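You operate a simulated robot arm through the tools that you are given. There is no shell and no other tool. Be economical: measure what you need, move in short steps, check, and stop when the job is done.

The job below is to be done with a simulated robot arm. You get a single attempt, and the scene is never put back.

## Task
Wind the cable through until its blue grip meets the yellow mark.
Fine: turn the green clamp over the conduit and set the draw lever to TURN first; lever back to TIGHT, then swing the clamp clear. Where these are worked on the way, their far stop is far enough and under half their travel is too little: draw lever, green clamp.

It is judged by the outcome, as a careful person would: the job done as asked, and still so three seconds after it is handed in. It fails if anything else is knocked over, pushed out of place, dropped, spilled or broken.

## Robot
A 7-joint arm with a two-finger parallel gripper, fixed in place. Base frame: the origin is at the foot of the arm, x ahead of it, y to its left, z up; the work surface is at about z = 850. Readings come in mm, rad, newtons and seconds.
With the tool pointing down near the work surface it reaches from about 300 to 700 mm from the base axis. Its first joint turns from -1.152 to 1.152 rad. Payload 1.57 kg.
Tool frame: the origin (TCP) lies between the finger pads and is the grasp point; the fingertips stand 30 mm ahead of it; z points along the fingers, y is the line along which they close. The gripper opens to 110 mm. The fingers are 24 mm wide and 12 mm thick; the gripper's body (48 by 112 mm) begins 78 mm behind the TCP.
Orientation is that of the tool frame in the base frame, as a unit quaternion [x, y, z, w]. With the fingers straight down and closing along the base's y, the tool's x points along the base's -x, its y along +y and its z along -z.

## Interface
- The arm moves only by the tool step_arm. Its argument "moves" is a list of rows, each a list of 3 entries, a list of its own where there are three numbers: the shift along the tool's x, y, z in units of 150 mm (1.0 is 150 mm), then the turn, a rotation vector about the tool's x, y, z in units of 120 degrees (1.0 is 120 degrees), then the finger opening in mm, from 0 to 110. In form: [[[tx, ty, tz], [ax, ay, az], claw], ...]. A call has 1 to 10 rows; each row is the pose to reach, as a shift and turn from the pose commanded when the call began, along the tool's axes at that moment. A call with a number of a shift or a turn outside -1 to 1 is refused whole. Each row takes 0.2 s and may step no farther than 50 mm and 0.15 rad from the row before; otherwise, or with a gripper value out of range, the whole call is refused. Where a pose cannot be reached the arm comes as near as it can. A force on the tool above 70 N (or 10 N above the force at the start of the call, whichever is more), or a blocked arm, ends the call early, and 0.2 s more pass. The fingers move at their own pace (about 108 mm/s each) and stop on an object; they squeeze with about 43 N. The grip force told is the motor's: it shows also when the fingers shut on nothing. Time passes only in rows, and 0.2 s behind the last, so rows that repeat a pose let the fingers close. It gives the time, the measured TCP pose, the force on the tool (base axes), the opening and the grip force at its end, in the units of the frame above (readings bear some noise), with the torque about the TCP (base axes, N m) and any sound that the robot's microphone picked up.
- Cameras (640 x 400 px; columns grow to the right, rows downward): "scene" is fixed at [167.8, -393.1, 1402.9]; the picture's right is [0.76, -0.66, 0.00], its down [-0.38, -0.44, -0.81] and it looks along [0.53, 0.61, -0.58] (base axes); focal length 328 px, centre (320, 200). "wrist" rides on the gripper at [70, 16, -141] in the tool frame; the picture's right is [-0.23, 0.97, 0.00], its down [-0.86, -0.20, -0.48] and it looks along [-0.47, -0.11, 0.88] (tool axes); focal length 222 px, centre (320, 200).
- camera(camera): a new picture of that camera. No time passes.
- pixel_to_xyz(camera, pixels): for up to 12 pixels [column, row] of the newest picture of that camera ("zoom" is the newest enlarged one), the place [x, y, z] in the base frame of the surface seen there, good to about 2 mm. No time passes.
- zoom(camera, box): a new picture of the part [left, top, right, bottom] of that camera's present view, enlarged. No time passes.
- close_job(): hands the job in; it is judged then, once.

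Go step by step. Measure first, check grasps and placings, and put right what went wrong. The budget is 80 turns and 46 pictures, counting those below and the enlarged ones. Unless the task says otherwise, let go and move clear before handing in, and close with one line.

The tools are called after ">>>" by a JSON object that holds its "op" and its "data". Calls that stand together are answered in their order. step_arm: Moves the arm, as the interface text tells. Its arguments: {"type":"object","properties":{"moves":{"type":"array","items":{"type":"array"}}},"required":["moves"]} The other tools are called the same way: camera (camera) takes a picture; pixel_to_xyz (camera, pixels) gives the place of the surface under pixels of a picture; zoom (camera, box) takes an enlarged picture of a part of a camera's view; close_job () hands the job in.

At the start:

```text
time_s: 0.0
position: [329.8, -118.0, 1228.1]
tcp_rot: [0.0, 1.0, 0.001, 0.0]
contact_force: [0.3, 0.7, -0.7]
torque: [0.01, 0.0, 0.01]
opening: 109.9
finger_force: 0.1
```

scene: 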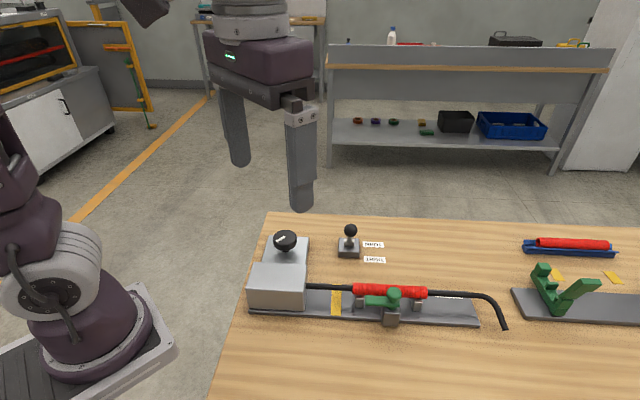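
wrist: 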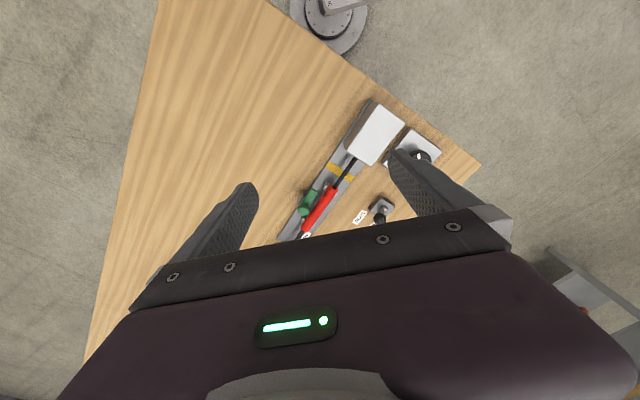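

The scene picture shows a winder box with a black knob (285,240), a small lever (349,240) with two labels, and a rail with a red piece and green clamp (383,298). I'll zoom in to see the details.

>>> {"op": "zoom", "data": {"camera": "scene", "box": [230, 210, 520, 340]}}

>>> {"op": "pixel_to_xyz", "data": {"camera": "scene", "pixels": [[285, 238], [350, 230], [349, 252], [373, 244], [375, 260], [337, 297], [358, 290], [424, 292], [383, 300], [391, 315], [280, 295], [395, 298]]}}

```text
2.21 times, centred on (375, 275) of scene
```

zoom: 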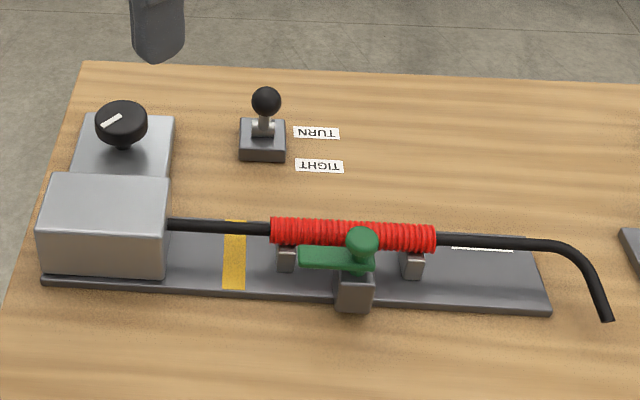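

```text
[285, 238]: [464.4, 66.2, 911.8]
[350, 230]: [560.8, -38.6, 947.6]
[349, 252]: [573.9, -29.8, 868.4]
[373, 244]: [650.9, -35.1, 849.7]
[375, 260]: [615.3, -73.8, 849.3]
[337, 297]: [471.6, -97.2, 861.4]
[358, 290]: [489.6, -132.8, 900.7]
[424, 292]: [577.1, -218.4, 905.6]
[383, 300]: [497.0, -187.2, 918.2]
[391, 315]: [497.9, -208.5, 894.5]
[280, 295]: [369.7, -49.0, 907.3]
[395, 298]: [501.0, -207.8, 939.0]
```

The box, knob, lever and clamp are located, but I see no blue grip yet. I'll look at the right-hand part and close in on the clamp.

>>> {"op": "zoom", "data": {"camera": "scene", "box": [480, 215, 640, 335]}}

>>> {"op": "zoom", "data": {"camera": "scene", "box": [330, 265, 450, 335]}}

>>> {"op": "zoom", "data": {"camera": "scene", "box": [245, 215, 405, 315]}}

```text
3.33 times, centred on (560, 275) of scene
```

zoom: 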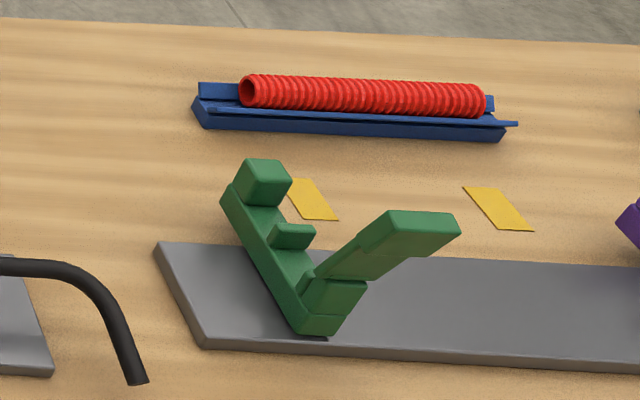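

```text
5.33 times, centred on (390, 300) of scene
```

zoom: 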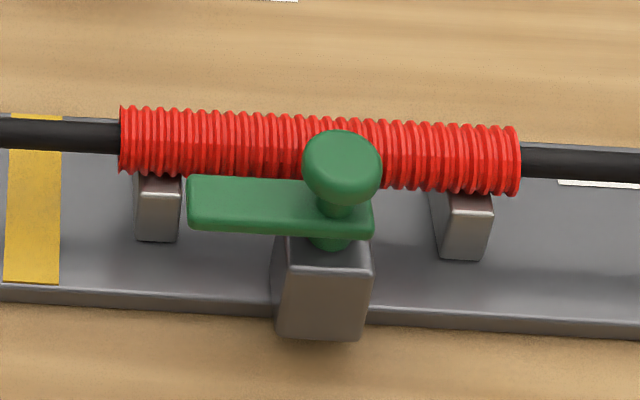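

```text
4.00 times, centred on (325, 265) of scene
```

zoom: 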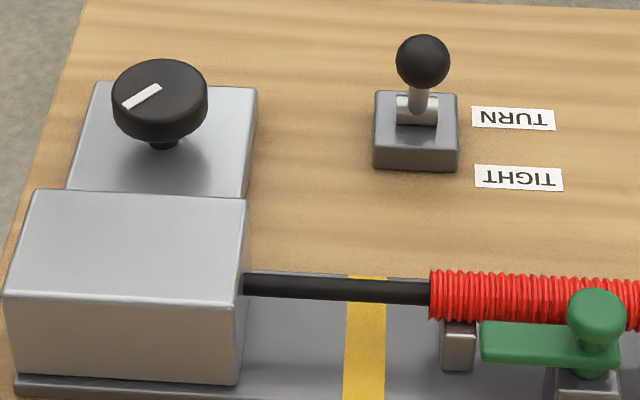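

Now precise measurement on the lever, knob and clamp from the newest zoom.

>>> {"op": "pixel_to_xyz", "data": {"camera": "zoom", "pixels": [[423, 62], [423, 40], [419, 97], [416, 112], [378, 143], [456, 143], [379, 95], [455, 97], [160, 90], [160, 66], [205, 95], [117, 95]]}}

>>> {"op": "pixel_to_xyz", "data": {"camera": "scene", "pixels": [[394, 291], [394, 296], [388, 295], [401, 295], [368, 302], [368, 299], [397, 303], [385, 313], [399, 313], [330, 297], [342, 297], [353, 295]]}}

```text
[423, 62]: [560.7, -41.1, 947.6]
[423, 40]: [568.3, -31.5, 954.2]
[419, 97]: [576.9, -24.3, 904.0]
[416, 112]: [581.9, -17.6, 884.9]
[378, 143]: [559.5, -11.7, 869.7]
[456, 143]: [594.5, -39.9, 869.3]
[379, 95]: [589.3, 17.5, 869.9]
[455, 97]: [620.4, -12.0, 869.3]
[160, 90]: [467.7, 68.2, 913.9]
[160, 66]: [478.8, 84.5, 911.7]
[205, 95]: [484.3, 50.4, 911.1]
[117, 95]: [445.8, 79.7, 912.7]
```

```text
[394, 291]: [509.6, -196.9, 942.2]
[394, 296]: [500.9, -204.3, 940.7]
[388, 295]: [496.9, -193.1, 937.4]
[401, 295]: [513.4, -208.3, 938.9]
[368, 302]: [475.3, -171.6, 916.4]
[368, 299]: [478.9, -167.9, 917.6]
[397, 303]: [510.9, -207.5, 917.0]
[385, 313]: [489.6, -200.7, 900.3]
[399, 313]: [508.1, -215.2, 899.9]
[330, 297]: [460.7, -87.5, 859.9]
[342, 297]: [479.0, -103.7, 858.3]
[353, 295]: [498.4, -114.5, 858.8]
```

The lever ball centre is at about (569,-34,938), leaning to TIGHT. The clamp's knob is coaxial with its post at about (507,-199), top at 942. I'll approach above the clamp knob and turn the wrist back so it has room to twist.

>>> {"op": "step_arm", "data": {"moves": [[[-0.16, -0.08, 0.2], [0, 0, -0.07], 60], [[-0.32, -0.16, 0.4], [0, 0, -0.14], 60], [[-0.48, -0.24, 0.6], [0, 0, -0.21], 60], [[-0.64, -0.32, 0.8], [0, 0, -0.28], 60], [[-0.8, -0.38, 1.0], [0, 0, -0.35], 60]]}}

```text
time_s: 1.2
position: [451.0, -174.3, 1077.3]
tcp_rot: [-0.358, 0.934, 0.0, 0.001]
contact_force: [-0.2, 0.6, -0.4]
torque: [0.02, 0.01, 0.02]
opening: 59.9
finger_force: 0.0
```

The arm is at (451,-174,1077) with the fingers aligned along the rail. I'll move over the knob at z≈990 and look.

>>> {"op": "step_arm", "data": {"moves": [[[-0.055, -0.125, 0.19], [0, 0, 0], 60], [[-0.11, -0.25, 0.38], [0, 0, 0], 60], [[-0.167, -0.372, 0.58], [0, 0, 0], 60]]}}

>>> {"op": "camera", "data": {"camera": "wrist"}}

>>> {"op": "zoom", "data": {"camera": "scene", "box": [310, 215, 470, 335]}}

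```text
time_s: 2.0
position: [507.4, -199.9, 992.5]
tcp_rot: [-0.358, 0.934, 0.0, 0.0]
contact_force: [-0.1, 0.6, -0.4]
torque: [0.0, -0.02, 0.01]
opening: 59.8
finger_force: 0.0
```

```text
39 pictures are left
```

wrist: 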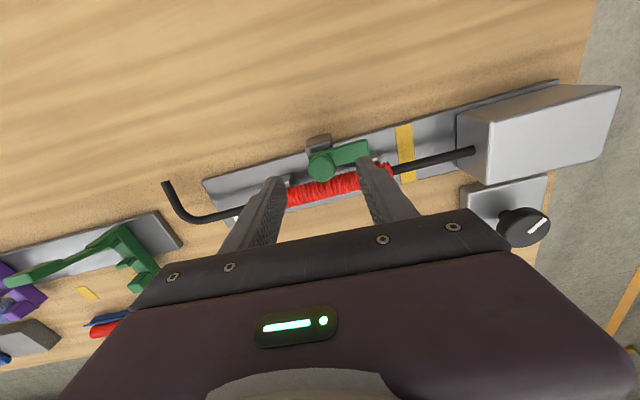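

```text
3.33 times, centred on (390, 275) of scene
```

zoom: 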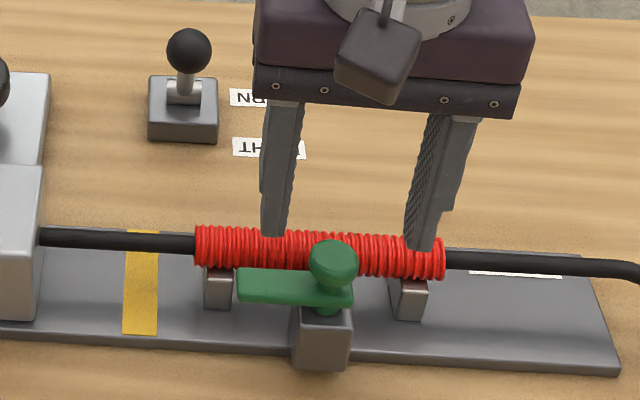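

The clamp knob at wrist (321,167) matches the expected spot below the TCP (320,169), so it is centred. I'll descend to z≈952 and close.

>>> {"op": "step_arm", "data": {"moves": [[[0, 0, 0.14], [0, 0, 0], 60], [[0, 0, 0.267], [0, 0, 0], 60], [[0, 0, 0.267], [0, 0, 0], 15], [[0, 0, 0.267], [0, 0, 0], 15], [[0, 0, 0.267], [0, 0, 0], 15]]}}

>>> {"op": "zoom", "data": {"camera": "scene", "box": [310, 215, 470, 335]}}

```text
time_s: 3.2
position: [506.7, -199.8, 951.8]
tcp_rot: [-0.358, 0.934, 0.0, 0.0]
contact_force: [-0.5, -0.4, -2.8]
torque: [0.19, -0.22, -0.08]
opening: 25.5
finger_force: 36.9
```

```text
3.33 times, centred on (390, 275) of scene
```

zoom: 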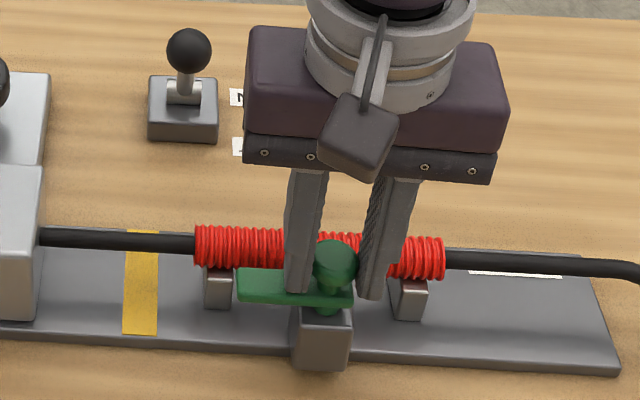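

The gripper holds the clamp knob at 25.5 mm. Now I'll twist clockwise as seen from above.

>>> {"op": "step_arm", "data": {"moves": [[[0, 0, 0], [0, 0, 0.07], 10], [[0, 0, 0], [0, 0, 0.14], 10], [[0, 0, 0], [0, 0, 0.21], 10], [[0, 0, 0], [0, 0, 0.28], 10], [[0, 0, 0], [0, 0, 0.35], 10], [[0, 0, 0], [0, 0, 0.42], 10], [[0, 0, 0], [0, 0, 0.49], 10], [[0, 0, 0], [0, 0, 0.56], 10], [[0, 0, 0], [0, 0, 0.63], 10], [[0, 0, 0], [0, 0, 0.7], 10]]}}

>>> {"op": "zoom", "data": {"camera": "scene", "box": [310, 215, 470, 335]}}

```text
time_s: 5.4
position: [509.4, -196.9, 952.1]
tcp_rot: [0.357, 0.934, 0.0, 0.003]
contact_force: [11.8, 30.2, 6.6]
torque: [0.43, -0.31, 0.38]
opening: 25.5
finger_force: 36.6
```

```text
3.33 times, centred on (390, 275) of scene
```

zoom: 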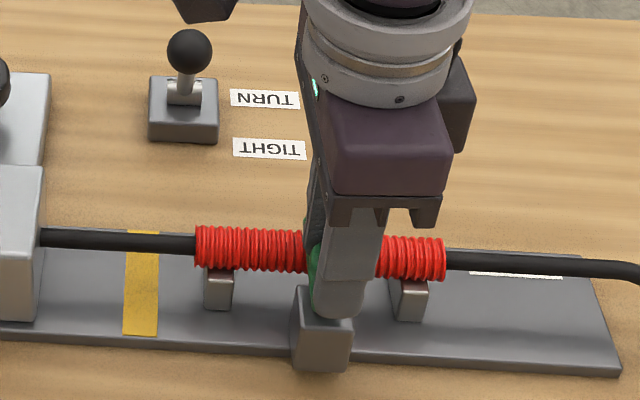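

The clamp arm has left its old place and appears to lie over the conduit. I'll give it a bit more towards the stop, then release, rise and look.

>>> {"op": "step_arm", "data": {"moves": [[[0, 0, 0], [0, 0, 0.05], 10], [[0, 0, 0], [0, 0, 0.1], 10]]}}

>>> {"op": "step_arm", "data": {"moves": [[[0, 0, 0], [0, 0, 0], 60], [[0, 0, 0], [0, 0, 0], 60], [[0, 0, -0.2], [0, 0, 0], 60], [[0, 0, -0.5], [0, 0, -0.07], 60], [[0, 0, -0.8], [0, 0, -0.14], 60]]}}

>>> {"op": "zoom", "data": {"camera": "scene", "box": [310, 215, 470, 335]}}

```text
time_s: 6.0
position: [509.2, -196.0, 951.7]
tcp_rot: [0.454, 0.891, 0.002, 0.0]
contact_force: [22.3, 30.9, 1.9]
torque: [0.35, -0.57, 0.41]
opening: 25.7
finger_force: 37.1
```

```text
time_s: 7.2
position: [507.4, -199.0, 1072.7]
tcp_rot: [0.318, 0.948, 0.0, 0.0]
contact_force: [-0.4, 0.0, 0.6]
torque: [-0.03, -0.03, -0.01]
opening: 60.1
finger_force: 0.0
```

```text
3.33 times, centred on (390, 275) of scene
```

zoom: 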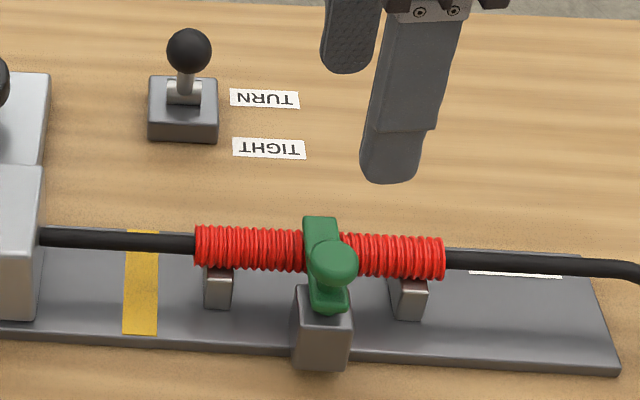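

The clamp now lies across the conduit with its end at (322,220) in the zoom. Next is the lever: I'll travel over the ball and turn back so the fingers close along the rail direction.

>>> {"op": "step_arm", "data": {"moves": [[[0.028, 0.095, 0], [0, 0, -0.068], 60], [[0.056, 0.19, 0], [0, 0, -0.136], 60], [[0.084, 0.285, 0], [0, 0, -0.204], 60], [[0.112, 0.38, 0], [0, 0, -0.272], 60], [[0.14, 0.475, 0], [0, 0, -0.34], 60], [[0.168, 0.57, 0], [0, 0, -0.408], 60], [[0.196, 0.665, 0], [0, 0, -0.476], 60], [[0.224, 0.76, 0], [0, 0, -0.544], 60], [[0.252, 0.855, 0.05], [0, 0, -0.612], 60], [[0.283, 0.955, 0.1], [0, 0, -0.675], 60]]}}

```text
time_s: 9.4
position: [558.7, -59.2, 1058.2]
tcp_rot: [-0.374, 0.928, 0.0, 0.0]
contact_force: [0.9, 0.8, -0.2]
torque: [-0.01, -0.02, -0.01]
opening: 60.0
finger_force: 0.0
```

At (559,-59,1058), with the fingers along the rail direction. I'll move over the ball and check with the wrist camera.

>>> {"op": "step_arm", "data": {"moves": [[[-0.082, 0.037, 0.19], [0, 0, 0], 60], [[-0.164, 0.075, 0.387], [0, 0, 0], 60]]}}

>>> {"op": "camera", "data": {"camera": "wrist"}}

```text
time_s: 10.0
position: [569.0, -34.8, 998.9]
tcp_rot: [-0.373, 0.928, -0.001, 0.0]
contact_force: [0.2, 0.2, -0.1]
torque: [0.01, 0.01, 0.01]
opening: 60.1
finger_force: 0.0
```

```text
34 pictures are left
```

wrist: 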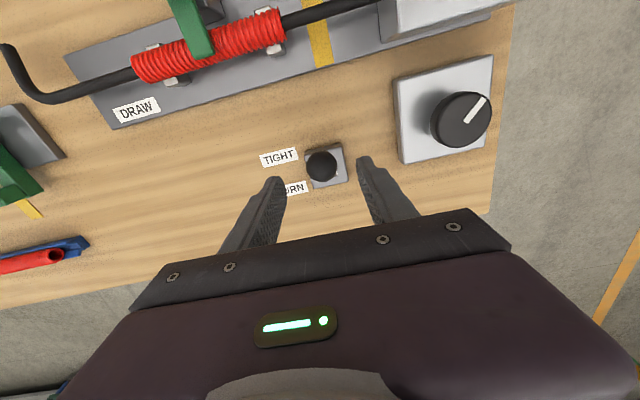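

The ball at wrist (322,166) is directly under the TCP. I'll descend and close on it.

>>> {"op": "step_arm", "data": {"moves": [[[0, 0, 0.18], [0, 0, 0], 60], [[0, 0, 0.353], [0, 0, 0], 60], [[0, 0, 0.353], [0, 0, 0], 10], [[0, 0, 0.353], [0, 0, 0], 10], [[0, 0, 0.353], [0, 0, 0], 10]]}}

```text
time_s: 11.2
position: [567.4, -33.8, 946.3]
tcp_rot: [-0.374, 0.928, 0.001, -0.001]
contact_force: [-11.1, 7.6, 1.5]
torque: [0.05, 0.13, 0.03]
opening: 28.8
finger_force: 39.4
```

The ball is held (28.8 mm). I'll swing it along the arc towards TURN.

>>> {"op": "step_arm", "data": {"moves": [[[-0.07, 0, -0.025], [0, 0, 0], 10], [[-0.14, 0, -0.04], [0, 0, 0], 10], [[-0.21, 0, -0.05], [0, 0, 0], 10], [[-0.28, 0, -0.04], [0, 0, 0], 10], [[-0.35, 0, -0.025], [0, 0, 0], 10], [[-0.42, 0, 0], [0, 0, 0], 10]]}}

>>> {"op": "zoom", "data": {"camera": "scene", "box": [245, 190, 405, 290]}}

```text
time_s: 12.6
position: [615.6, 7.8, 946.7]
tcp_rot: [-0.373, 0.928, -0.001, 0.001]
contact_force: [-0.6, -0.2, -0.3]
torque: [-0.03, 0.01, 0.03]
opening: 10.1
finger_force: 0.2
```

```text
4.00 times, centred on (325, 240) of scene
```

zoom: 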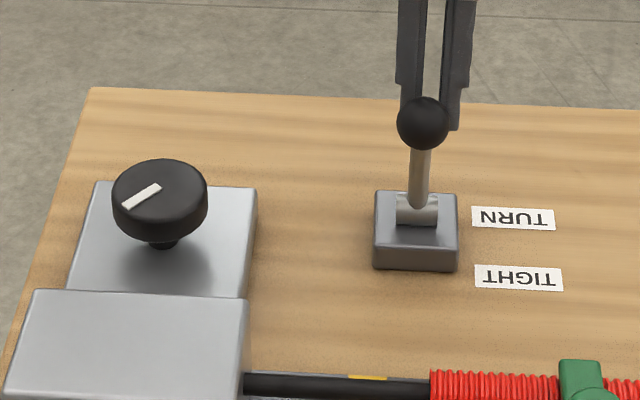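

The ball slipped out part way: the fingers shut at 10 mm behind it. I'll measure where the lever stands now.

>>> {"op": "pixel_to_xyz", "data": {"camera": "zoom", "pixels": [[423, 124], [423, 103], [419, 165], [417, 195]]}}

```text
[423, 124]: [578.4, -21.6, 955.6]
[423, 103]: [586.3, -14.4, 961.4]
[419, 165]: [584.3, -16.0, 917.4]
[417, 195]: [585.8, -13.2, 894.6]
```

The ball centre is now at about (586,-14,947), just about upright. I'll rise, go behind it on the TIGHT side with closed fingers, and push it to the TURN stop.

>>> {"op": "step_arm", "data": {"moves": [[[0, 0, -0.2], [0, 0, 0], 0], [[0, 0, -0.4], [0, 0, 0], 0], [[0.2, 0.014, -0.45], [0, 0, 0], 0], [[0.45, 0.028, -0.45], [0, 0, 0], 0], [[0.469, 0.028, -0.2], [0, 0, 0], 0], [[0.469, 0.028, 0.03], [0, 0, 0], 0]]}}

```text
time_s: 14.0
position: [559.2, -38.3, 940.3]
tcp_rot: [-0.373, 0.928, 0.0, 0.0]
contact_force: [-0.2, 0.3, 0.1]
torque: [0.01, 0.02, 0.02]
opening: 0.1
finger_force: 21.1
```

I'm behind the ball with no contact. Pushing towards TURN now.

>>> {"op": "step_arm", "data": {"moves": [[[-0.05, 0, 0], [0, 0, 0], 0], [[-0.1, 0, 0], [0, 0, 0], 0], [[-0.15, 0, 0], [0, 0, 0], 0], [[-0.2, 0, 0], [0, 0, 0], 0], [[-0.25, 0, 0], [0, 0, 0], 0], [[-0.29, 0, 0], [0, 0, 0], 0], [[-0.33, 0, 0], [0, 0, 0], 0]]}}

>>> {"op": "zoom", "data": {"camera": "scene", "box": [245, 190, 405, 290]}}

```text
time_s: 15.7
position: [588.6, -11.6, 940.9]
tcp_rot: [-0.37, 0.929, -0.003, -0.015]
contact_force: [-12.3, -9.3, 10.8]
torque: [-0.12, 0.41, -0.07]
opening: 0.3
finger_force: 21.2
stopped in row 7: the force on the tool passed its limit at 72 N (the readings are from after the stop); the commanded pose is now the measured one
```

```text
4.00 times, centred on (325, 240) of scene
```

zoom: 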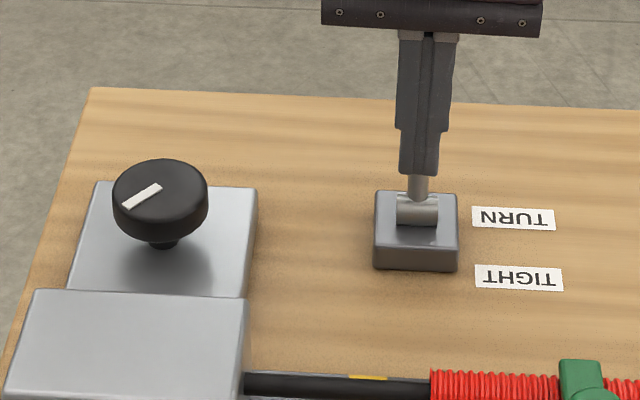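

The push met the stop (72 N). I'll back off, rise, travel to above the knob, and check the lever on the way.

>>> {"op": "step_arm", "data": {"moves": [[[0.08, 0, 0], [0, 0, 0], 0], [[0.08, 0, -0.3], [0, 0, 0], 0], [[0.08, 0, -0.6], [0, 0, 0], 20], [[0.12, 0.3, -0.65], [0, 0, 0], 40], [[0.16, 0.6, -0.65], [0, 0, 0], 60], [[0.2, 0.8, -0.6], [0, 0, 0], 80], [[0.23, 0.943, -0.4], [0, 0, 0], 80]]}}

>>> {"op": "camera", "data": {"camera": "scene"}}

>>> {"op": "camera", "data": {"camera": "wrist"}}

>>> {"op": "pixel_to_xyz", "data": {"camera": "scene", "pixels": [[350, 216], [349, 236]]}}

```text
time_s: 17.3
position: [470.1, 69.7, 1003.2]
tcp_rot: [-0.37, 0.929, -0.002, -0.013]
contact_force: [1.2, -0.2, 0.1]
torque: [0.0, 0.0, 0.0]
opening: 80.2
finger_force: 0.1
```

```text
31 pictures are left
```

scene: 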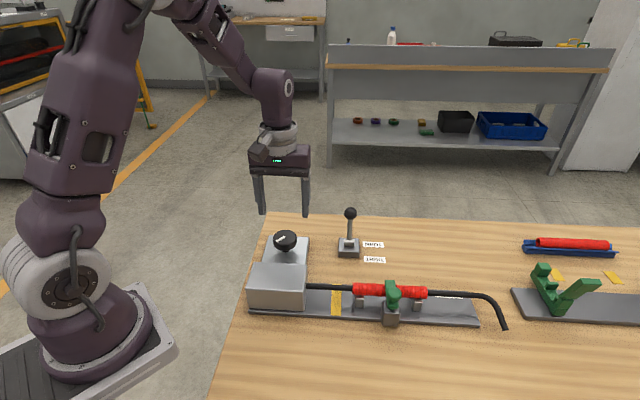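

```text
30 pictures are left
```

wrist: 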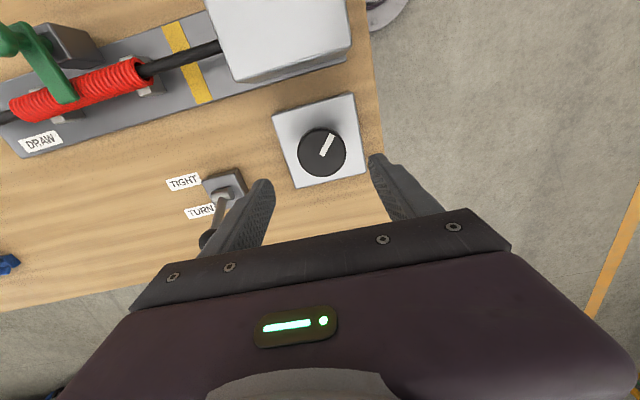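

```text
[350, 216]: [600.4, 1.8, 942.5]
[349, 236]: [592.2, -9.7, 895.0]
```

The lever now leans to TURN (ball surface at (600,2,942)). I'll get the knob's centre from the wrist picture.

>>> {"op": "pixel_to_xyz", "data": {"camera": "wrist", "pixels": [[302, 150], [343, 150], [322, 132], [322, 170], [332, 137], [323, 154], [290, 160]]}}

```text
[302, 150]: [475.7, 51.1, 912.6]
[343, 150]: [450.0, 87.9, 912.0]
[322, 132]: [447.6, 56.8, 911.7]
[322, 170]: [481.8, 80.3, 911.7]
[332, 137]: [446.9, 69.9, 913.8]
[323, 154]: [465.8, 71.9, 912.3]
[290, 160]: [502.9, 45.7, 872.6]
```

The knob centre is about (464,69), top 912. I'll straighten the slight tilt, descend to z≈925 and close on it.

>>> {"op": "step_arm", "data": {"moves": [[[0.033, 0.023, 0.2], [0.003, -0.012, 0], 80], [[0.033, 0.023, 0.4], [0.003, -0.012, 0], 80], [[0.033, 0.023, 0.52], [0.003, -0.012, 0], 80], [[0.033, 0.023, 0.52], [0.003, -0.012, 0], 40], [[0.033, 0.023, 0.52], [0.003, -0.012, 0], 40], [[0.033, 0.023, 0.52], [0.003, -0.012, 0], 40]]}}

```text
time_s: 18.7
position: [461.8, 66.0, 924.2]
tcp_rot: [-0.37, 0.929, -0.001, 0.001]
contact_force: [17.5, -22.9, -8.2]
torque: [-0.46, -1.04, -0.21]
opening: 53.1
finger_force: 44.8
```

The knob is gripped at 53 mm. I'll try a first clockwise turn of about 80° and see which way the cable goes.

>>> {"op": "step_arm", "data": {"moves": [[[0, 0, 0], [0, 0, 0.07], 40], [[0, 0, 0], [0, 0, 0.14], 40], [[0, 0, 0], [0, 0, 0.21], 40], [[0, 0, 0], [0, 0, 0.28], 40], [[0, 0, 0], [0, 0, 0.35], 40], [[0, 0, 0], [0, 0, 0.42], 40], [[0, 0, 0], [0, 0, 0.49], 40], [[0, 0, 0], [0, 0, 0.56], 40], [[0, 0, 0], [0, 0, 0.63], 40], [[0, 0, 0], [0, 0, 0.7], 40]]}}

>>> {"op": "camera", "data": {"camera": "scene"}}

```text
time_s: 20.9
position: [463.9, 68.6, 924.8]
tcp_rot: [0.348, 0.937, 0.001, 0.002]
contact_force: [14.5, 19.6, -4.9]
torque: [0.22, -0.56, 0.0]
opening: 61.6
finger_force: 12.2
```

```text
29 pictures are left
```

scene: 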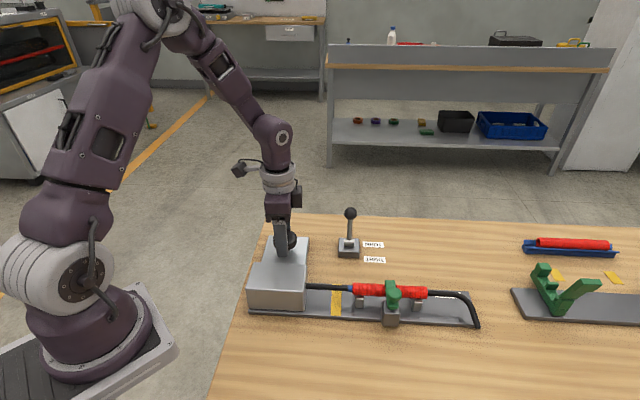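

Clockwise is right: the cable's tail has been drawn in, and blue now shows at (349,287). The opening of 61.6 is odd, so I'll zoom in to check.

>>> {"op": "zoom", "data": {"camera": "scene", "box": [245, 215, 405, 315]}}

>>> {"op": "pixel_to_xyz", "data": {"camera": "zoom", "pixels": [[405, 290], [415, 290], [425, 290], [368, 290], [364, 330], [348, 330], [385, 330]]}}

```text
4.00 times, centred on (325, 265) of scene
```

zoom: 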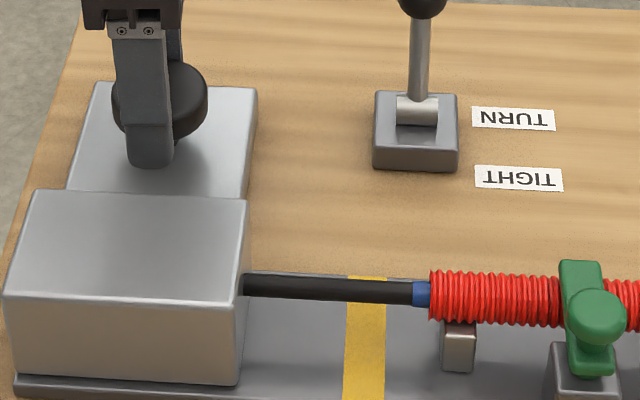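

```text
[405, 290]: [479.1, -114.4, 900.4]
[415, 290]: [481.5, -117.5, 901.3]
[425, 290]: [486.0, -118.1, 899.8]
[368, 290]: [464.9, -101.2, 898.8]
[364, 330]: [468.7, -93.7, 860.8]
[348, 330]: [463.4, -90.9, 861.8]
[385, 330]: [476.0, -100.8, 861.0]
```

The blue front edge is about 14 mm from the mark's near edge and 22 mm from its centre, at roughly 0.6 mm per degree. I'll turn a small further step.

>>> {"op": "step_arm", "data": {"moves": [[[0, 0, 0], [0, 0, 0.06], 40], [[0, 0, 0], [0, 0, 0.12], 40], [[0, 0, 0], [0, 0, 0.12], 40]]}}

>>> {"op": "zoom", "data": {"camera": "scene", "box": [245, 215, 405, 315]}}

```text
time_s: 21.7
position: [462.6, 68.0, 924.9]
tcp_rot: [0.462, 0.887, 0.001, 0.002]
contact_force: [21.0, 13.0, 3.6]
torque: [0.31, -0.78, -0.06]
opening: 61.9
finger_force: 12.7
```

```text
4.00 times, centred on (325, 265) of scene
```

zoom: 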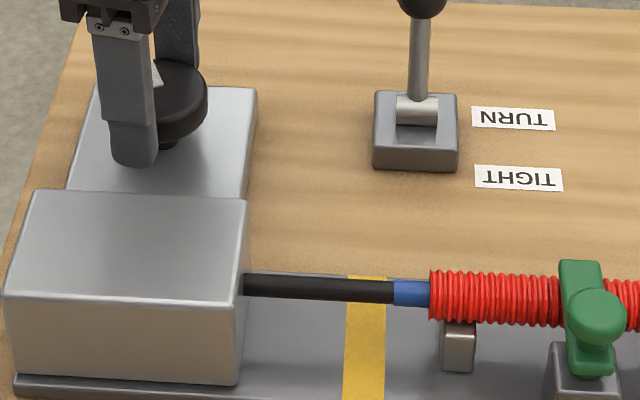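

The blue front moved about 10 mm and stands at u≈417; the mark spans u 397–413. I'll turn about 14° more.

>>> {"op": "step_arm", "data": {"moves": [[[0, 0, 0], [0, 0, 0.06], 40], [[0, 0, 0], [0, 0, 0.115], 40], [[0, 0, 0], [0, 0, 0.115], 40]]}}

>>> {"op": "zoom", "data": {"camera": "scene", "box": [295, 260, 405, 325]}}

```text
time_s: 22.5
position: [461.7, 69.2, 923.0]
tcp_rot: [0.565, 0.825, 0.002, 0.003]
contact_force: [24.0, 6.9, 7.3]
torque: [0.09, -0.9, -0.06]
opening: 61.7
finger_force: 12.6
```

```text
5.82 times, centred on (350, 292) of scene
```

zoom: 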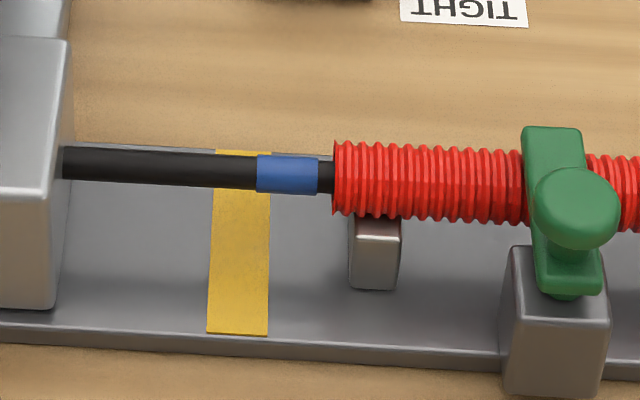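

The whole blue grip is now visible (256–318), about as wide as the mark. I'll measure how far its centre still is from the mark's centre.

>>> {"op": "pixel_to_xyz", "data": {"camera": "zoom", "pixels": [[260, 172], [287, 173], [314, 174], [211, 260], [240, 260], [268, 260], [217, 152], [268, 153], [210, 330], [266, 333], [180, 168]]}}

```text
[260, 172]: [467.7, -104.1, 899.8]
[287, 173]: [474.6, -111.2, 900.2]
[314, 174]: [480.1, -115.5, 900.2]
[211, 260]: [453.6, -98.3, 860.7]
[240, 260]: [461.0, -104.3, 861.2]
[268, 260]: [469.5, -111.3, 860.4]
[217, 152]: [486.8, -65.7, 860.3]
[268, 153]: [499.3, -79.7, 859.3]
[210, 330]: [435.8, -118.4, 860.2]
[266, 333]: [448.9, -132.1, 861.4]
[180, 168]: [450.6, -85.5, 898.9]
```

The blue centre is at u≈417.3 and the mark centre at 405, so 12.3 mm remain, or about 17°.

>>> {"op": "step_arm", "data": {"moves": [[[0, 0, 0], [0, 0, 0.07], 40], [[0, 0, 0], [0, 0, 0.138], 40], [[0, 0, 0], [0, 0, 0.138], 40]]}}

>>> {"op": "zoom", "data": {"camera": "scene", "box": [295, 260, 405, 325]}}

>>> {"op": "pixel_to_xyz", "data": {"camera": "zoom", "pixels": [[225, 170], [250, 171], [275, 172], [300, 173]]}}

```text
time_s: 23.3
position: [462.8, 67.5, 923.0]
tcp_rot: [0.678, 0.735, 0.002, 0.002]
contact_force: [23.4, -1.6, 6.1]
torque: [-0.23, -0.87, -0.11]
opening: 61.0
finger_force: 12.5
```

```text
5.82 times, centred on (350, 292) of scene
```

zoom: 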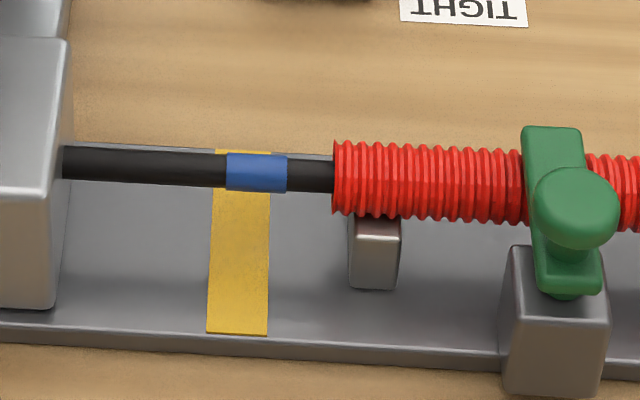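

```text
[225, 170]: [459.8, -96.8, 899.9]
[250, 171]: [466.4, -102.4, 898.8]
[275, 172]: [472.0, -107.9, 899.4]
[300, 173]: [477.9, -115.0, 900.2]
```

The blue centre is now at u≈408.6, about 3.6 mm short. I'll turn about 6° more.

>>> {"op": "step_arm", "data": {"moves": [[[0, 0, 0], [0, 0, 0.05], 40], [[0, 0, 0], [0, 0, 0.05], 40]]}}

>>> {"op": "zoom", "data": {"camera": "scene", "box": [295, 260, 405, 325]}}

>>> {"op": "pixel_to_xyz", "data": {"camera": "zoom", "pixels": [[220, 170], [235, 170], [247, 171], [260, 171], [270, 172], [240, 171], [255, 171]]}}

```text
time_s: 23.9
position: [463.3, 68.0, 923.6]
tcp_rot: [0.715, 0.699, 0.001, 0.003]
contact_force: [22.3, -4.6, 6.0]
torque: [-0.25, -0.76, -0.11]
opening: 60.0
finger_force: 10.7
```

```text
5.82 times, centred on (350, 292) of scene
```

zoom: 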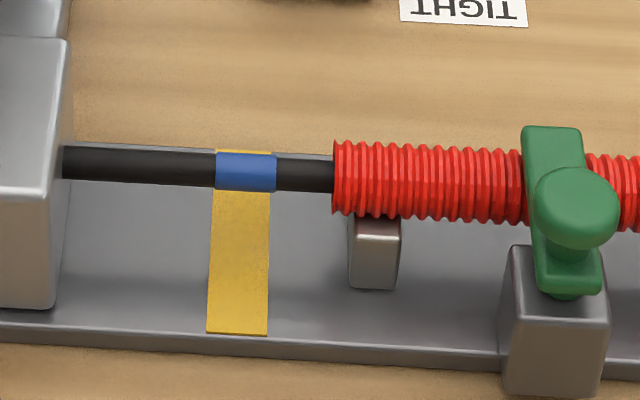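

```text
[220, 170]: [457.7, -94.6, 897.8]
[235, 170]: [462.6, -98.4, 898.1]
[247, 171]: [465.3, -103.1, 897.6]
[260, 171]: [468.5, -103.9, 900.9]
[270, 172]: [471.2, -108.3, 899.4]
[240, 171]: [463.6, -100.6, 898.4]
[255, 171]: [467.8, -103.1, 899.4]
```

The blue centre (px 246) is at u≈405, right on the mark. I'll release, rise and check that it stays.

>>> {"op": "step_arm", "data": {"moves": [[[0, 0, 0], [0, 0, 0], 80], [[0, 0, 0], [0, 0, 0], 90], [[0, 0, -0.2], [0, 0, 0], 90], [[0, 0, -0.5], [0, 0, -0.06], 80], [[0, 0, -0.75], [0, 0, -0.12], 60]]}}

>>> {"op": "zoom", "data": {"camera": "scene", "box": [245, 205, 405, 325]}}

```text
time_s: 25.1
position: [459.8, 68.2, 1037.1]
tcp_rot: [0.621, 0.783, -0.001, 0.0]
contact_force: [0.1, 0.5, -0.3]
torque: [0.03, 0.01, -0.02]
opening: 60.1
finger_force: 0.1
```

```text
3.33 times, centred on (325, 265) of scene
```

zoom: 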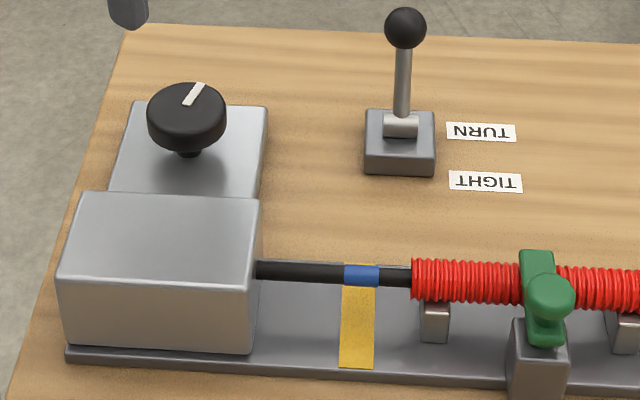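

The cable stayed in place after release. Now the lever: I'll go to the far side of its ball with closed fingers.

>>> {"op": "step_arm", "data": {"moves": [[[-0.087, 0.194, 0], [0, 0, -0.065], 0], [[-0.174, 0.388, 0], [0, 0, -0.13], 0], [[-0.261, 0.582, 0], [0, 0, -0.195], 0], [[-0.348, 0.776, 0], [0, 0, -0.26], 0], [[-0.437, 0.97, 0], [0, 0, -0.26], 0]]}}

```text
time_s: 26.3
position: [616.2, 37.8, 1035.4]
tcp_rot: [0.388, 0.922, 0.0, 0.0]
contact_force: [0.5, 0.2, -0.5]
torque: [0.02, 0.03, -0.03]
opening: 0.0
finger_force: 22.1
```

At (616,38,1035). I'll shift beyond the ball and descend to z≈940.

>>> {"op": "step_arm", "data": {"moves": [[[-0.092, 0.076, 0], [0, 0, 0], 0], [[-0.092, 0.076, 0.3], [0, 0, 0], 0], [[-0.092, 0.076, 0.55], [0, 0, 0], 0], [[-0.092, 0.076, 0.633], [0, 0, 0], 0]]}}

>>> {"op": "zoom", "data": {"camera": "scene", "box": [285, 175, 445, 275]}}

```text
time_s: 27.3
position: [635.8, 35.6, 942.0]
tcp_rot: [0.387, 0.922, 0.0, 0.001]
contact_force: [-0.5, 0.2, 1.8]
torque: [0.0, -0.01, -0.01]
opening: 0.0
finger_force: 21.4
```

```text
4.00 times, centred on (365, 225) of scene
```

zoom: 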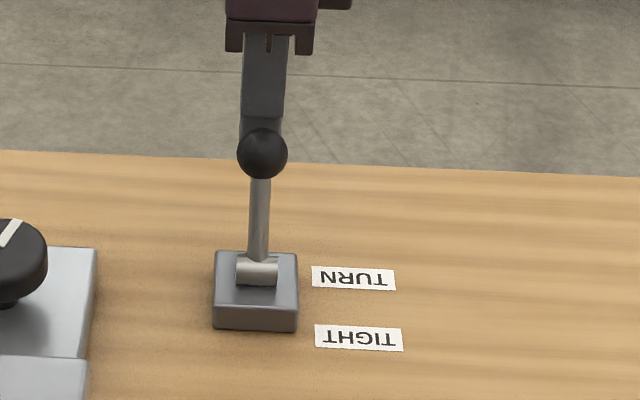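

The fingers are behind the ball and aligned. Pushing towards TIGHT until the stop.

>>> {"op": "step_arm", "data": {"moves": [[[0, -0.06, 0], [0, 0, 0], 0], [[0, -0.12, 0], [0, 0, 0], 0], [[0, -0.18, 0], [0, 0, 0], 0], [[0, -0.24, 0], [0, 0, 0], 0], [[0, -0.3, 0], [0, 0, 0], 0], [[0, -0.36, 0], [0, 0, 0], 0], [[0, -0.41, 0], [0, 0, 0], 0], [[0, -0.45, 0], [0, 0, 0], 0], [[0, -0.49, 0], [0, 0, 0], 0]]}}

```text
time_s: 28.2
position: [617.6, 15.2, 948.0]
tcp_rot: [0.387, 0.922, 0.005, 0.008]
contact_force: [0.0, 0.0, 0.4]
torque: [-0.01, -0.01, -0.01]
opening: 0.0
finger_force: 21.2
stopped in row 4: the force on the tool passed its limit at 74 N (the readings are from after the stop); the commanded pose is now the measured one
```

The push was stopped by force after about 27 mm. I'll look.

>>> {"op": "zoom", "data": {"camera": "scene", "box": [285, 175, 445, 275]}}

>>> {"op": "camera", "data": {"camera": "wrist"}}

>>> {"op": "pixel_to_xyz", "data": {"camera": "zoom", "pixels": [[262, 155], [259, 220], [257, 250]]}}

```text
4.00 times, centred on (365, 225) of scene
```

zoom: 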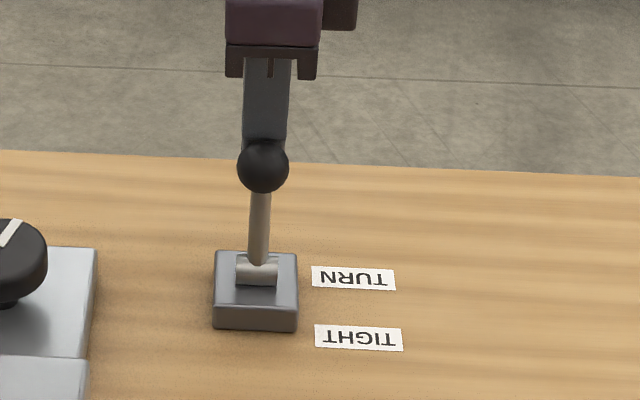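

```text
20 pictures are left
```

wrist: 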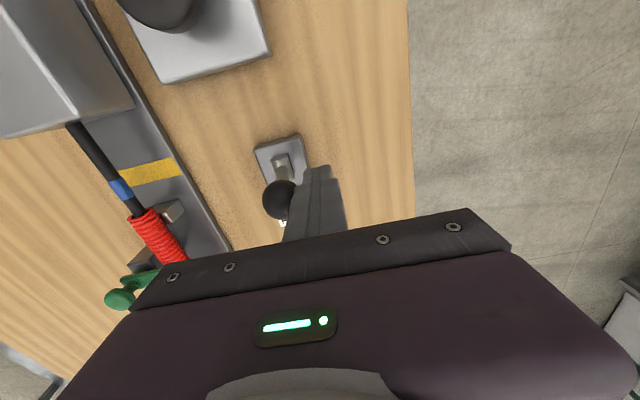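

```text
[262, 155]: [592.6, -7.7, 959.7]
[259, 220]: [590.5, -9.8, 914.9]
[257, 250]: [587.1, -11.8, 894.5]
```

The lever has moved only about a quarter of the way; the ball centre is near (600,-1,945). I'll push on in smaller steps, following the arc.

>>> {"op": "step_arm", "data": {"moves": [[[0, -0.03, -0.005], [0, 0, 0], 0], [[0, -0.06, -0.01], [0, 0, 0], 0], [[0, -0.09, -0.01], [0, 0, 0], 0], [[0, -0.12, -0.01], [0, 0, 0], 0], [[0, -0.15, -0.01], [0, 0, 0], 0], [[0, -0.18, -0.005], [0, 0, 0], 0], [[0, -0.21, 0], [0, 0, 0], 0], [[0, -0.24, 0.005], [0, 0, 0], 0], [[0, -0.27, 0.01], [0, 0, 0], 0], [[0, -0.3, 0.01], [0, 0, 0], 0]]}}

```text
time_s: 30.4
position: [587.3, -13.1, 947.1]
tcp_rot: [0.385, 0.923, 0.007, 0.01]
contact_force: [21.0, 16.9, -4.1]
torque: [0.56, -0.67, 0.04]
opening: 0.0
finger_force: 21.2
```

The push now went through to (587,-13), near the expected TIGHT end. A little more to reach the stop, then back off and check.

>>> {"op": "step_arm", "data": {"moves": [[[0, -0.03, 0.01], [0, 0, 0], 0], [[0, -0.06, 0.01], [0, 0, 0], 0], [[0, -0.08, 0.01], [0, 0, 0], 0]]}}

>>> {"op": "step_arm", "data": {"moves": [[[0, 0.1, 0], [0, 0, 0], 0], [[0, 0.1, -0.3], [0, 0, 0], 0], [[0, 0.1, -0.6], [0, 0, 0], 0], [[0, 0.1, -0.8], [0, 0, 0], 30]]}}

>>> {"op": "zoom", "data": {"camera": "scene", "box": [265, 200, 425, 320]}}

```text
time_s: 31.1
position: [587.1, -12.9, 948.2]
tcp_rot: [0.383, 0.924, 0.016, 0.018]
contact_force: [8.7, 10.5, 2.3]
torque: [0.25, -0.25, -0.03]
opening: 0.0
finger_force: 21.8
stopped in row 3: the force on the tool passed its limit at 73 N (the readings are from after the stop); the commanded pose is now the measured one
```

```text
time_s: 32.1
position: [591.0, -5.5, 1065.3]
tcp_rot: [0.384, 0.923, 0.015, 0.016]
contact_force: [-0.2, -0.1, -0.7]
torque: [0.02, 0.01, 0.02]
opening: 30.1
finger_force: 0.1
```

```text
3.33 times, centred on (345, 260) of scene
```

zoom: 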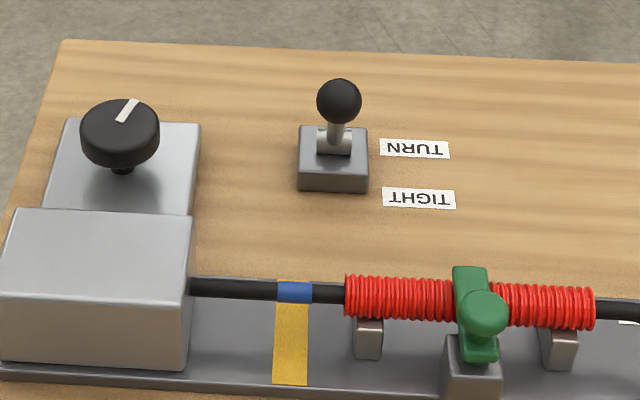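

The lever ball is back exactly at its starting TIGHT place and the blue is still on the mark. Next I'll straighten the tool and travel to the clamp.

>>> {"op": "step_arm", "data": {"moves": [[[-0.1, -0.25, 0], [0.01, 0.004, 0], 60], [[-0.2, -0.5, 0], [0.019, 0.0086, 0], 60], [[-0.3, -0.75, 0], [0.019, 0.0086, 0], 60], [[-0.4, -0.98, 0], [0.019, 0.0086, 0], 60]]}}

```text
time_s: 33.1
position: [527.7, -151.4, 1063.0]
tcp_rot: [0.384, 0.923, -0.001, 0.0]
contact_force: [-0.5, -0.8, 0.0]
torque: [-0.01, 0.01, 0.02]
opening: 60.0
finger_force: 0.1
```

Level again at (528,-151,1063). I'll move above the clamp knob.

>>> {"op": "step_arm", "data": {"moves": [[[-0.066, -0.161, 0.15], [0, 0, 0], 60], [[-0.133, -0.322, 0.32], [0, 0, 0], 60], [[-0.133, -0.322, 0.473], [0, 0, 0], 60]]}}

>>> {"op": "camera", "data": {"camera": "wrist"}}

```text
time_s: 33.9
position: [509.6, -201.8, 990.2]
tcp_rot: [0.384, 0.923, -0.001, 0.001]
contact_force: [-0.6, 0.1, 0.1]
torque: [0.0, -0.02, 0.0]
opening: 59.8
finger_force: 0.0
```

```text
18 pictures are left
```

wrist: 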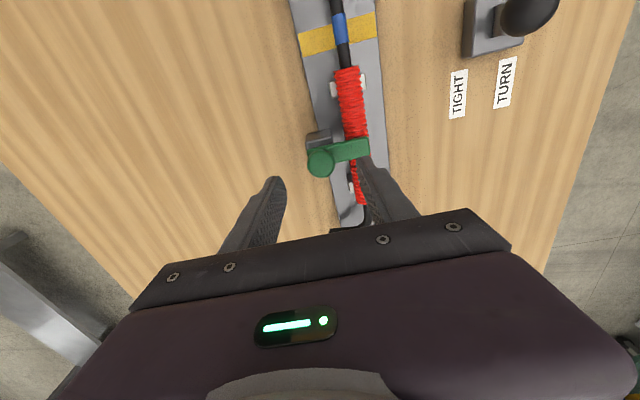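

The knob at (320,163) is about 4 mm off along tool +x. I'll correct, descend and close.

>>> {"op": "step_arm", "data": {"moves": [[[0.025, 0, 0.13], [0, 0, 0], 60], [[0.025, 0, 0.26], [0, 0, 0], 60], [[0.025, 0, 0.26], [0, 0, 0], 10], [[0.025, 0, 0.26], [0, 0, 0], 10], [[0.025, 0, 0.26], [0, 0, 0], 10]]}}

```text
time_s: 35.1
position: [508.7, -196.1, 952.0]
tcp_rot: [0.383, 0.924, 0.0, 0.001]
contact_force: [17.5, 18.1, -3.9]
torque: [0.05, -0.68, 0.05]
opening: 25.5
finger_force: 36.8
```

Gripped at 25.5 mm. I'll twist back counter-clockwise about 90°.

>>> {"op": "step_arm", "data": {"moves": [[[0, 0, 0], [0, 0, -0.071], 10], [[0, 0, 0], [0, 0, -0.142], 10], [[0, 0, 0], [0, 0, -0.213], 10], [[0, 0, 0], [0, 0, -0.284], 10], [[0, 0, 0], [0, 0, -0.355], 10], [[0, 0, 0], [0, 0, -0.426], 10], [[0, 0, 0], [0, 0, -0.497], 10], [[0, 0, 0], [0, 0, -0.568], 10], [[0, 0, 0], [0, 0, -0.639], 10], [[0, 0, 0], [0, 0, -0.71], 10]]}}

>>> {"op": "step_arm", "data": {"moves": [[[0, 0, 0], [0, 0, -0.05], 10], [[0, 0, 0], [0, 0, -0.1], 10]]}}

>>> {"op": "step_arm", "data": {"moves": [[[0, 0, 0], [0, 0, 0], 60], [[0, 0, 0], [0, 0, 0], 60], [[0, 0, -0.2], [0, 0, 0], 60], [[0, 0, -0.5], [0, 0, 0], 60], [[0, 0, -0.8], [0, 0, 0], 60]]}}

>>> {"op": "camera", "data": {"camera": "scene"}}

>>> {"op": "zoom", "data": {"camera": "scene", "box": [295, 260, 455, 340]}}

```text
time_s: 37.3
position: [507.9, -199.1, 952.8]
tcp_rot: [-0.344, 0.939, -0.002, 0.0]
contact_force: [19.4, 3.0, -0.2]
torque: [0.2, -0.57, 0.0]
opening: 25.6
finger_force: 36.4
```

```text
time_s: 37.9
position: [506.5, -200.7, 953.0]
tcp_rot: [-0.44, 0.898, -0.001, -0.001]
contact_force: [19.3, -13.1, -10.5]
torque: [0.08, -0.48, -0.21]
opening: 25.5
finger_force: 36.5
```

```text
time_s: 39.1
position: [505.8, -198.2, 1073.5]
tcp_rot: [-0.439, 0.898, 0.0, 0.0]
contact_force: [0.9, 0.1, 0.2]
torque: [-0.01, 0.0, -0.01]
opening: 59.7
finger_force: 0.1
```

```text
17 pictures are left
```

scene: 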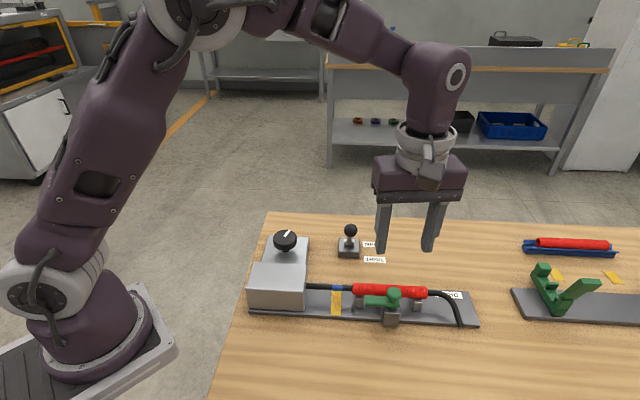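

```text
4.00 times, centred on (375, 300) of scene
```

zoom: 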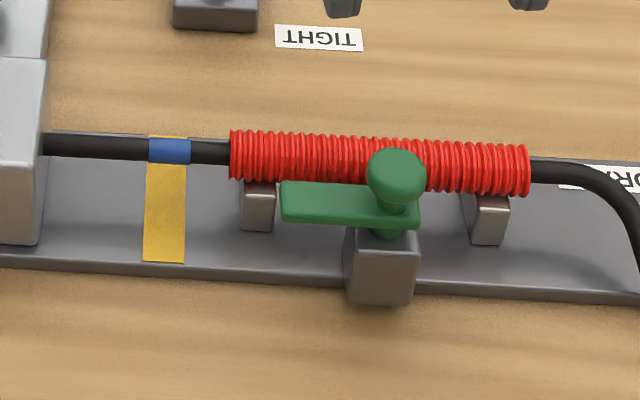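

The clamp is swung clear as at the start, the lever is at TIGHT, and the blue grip (149–190 in the zoom) sits on the yellow mark. The gripper is open and well above everything, so I'm handing in.

>>> {"op": "close_job", "data": {}}

```text
The job is handed in.
```

The job is handed in: the cable is wound until its blue grip sits on the yellow mark, with the lever back at TIGHT and the green clamp swung clear.
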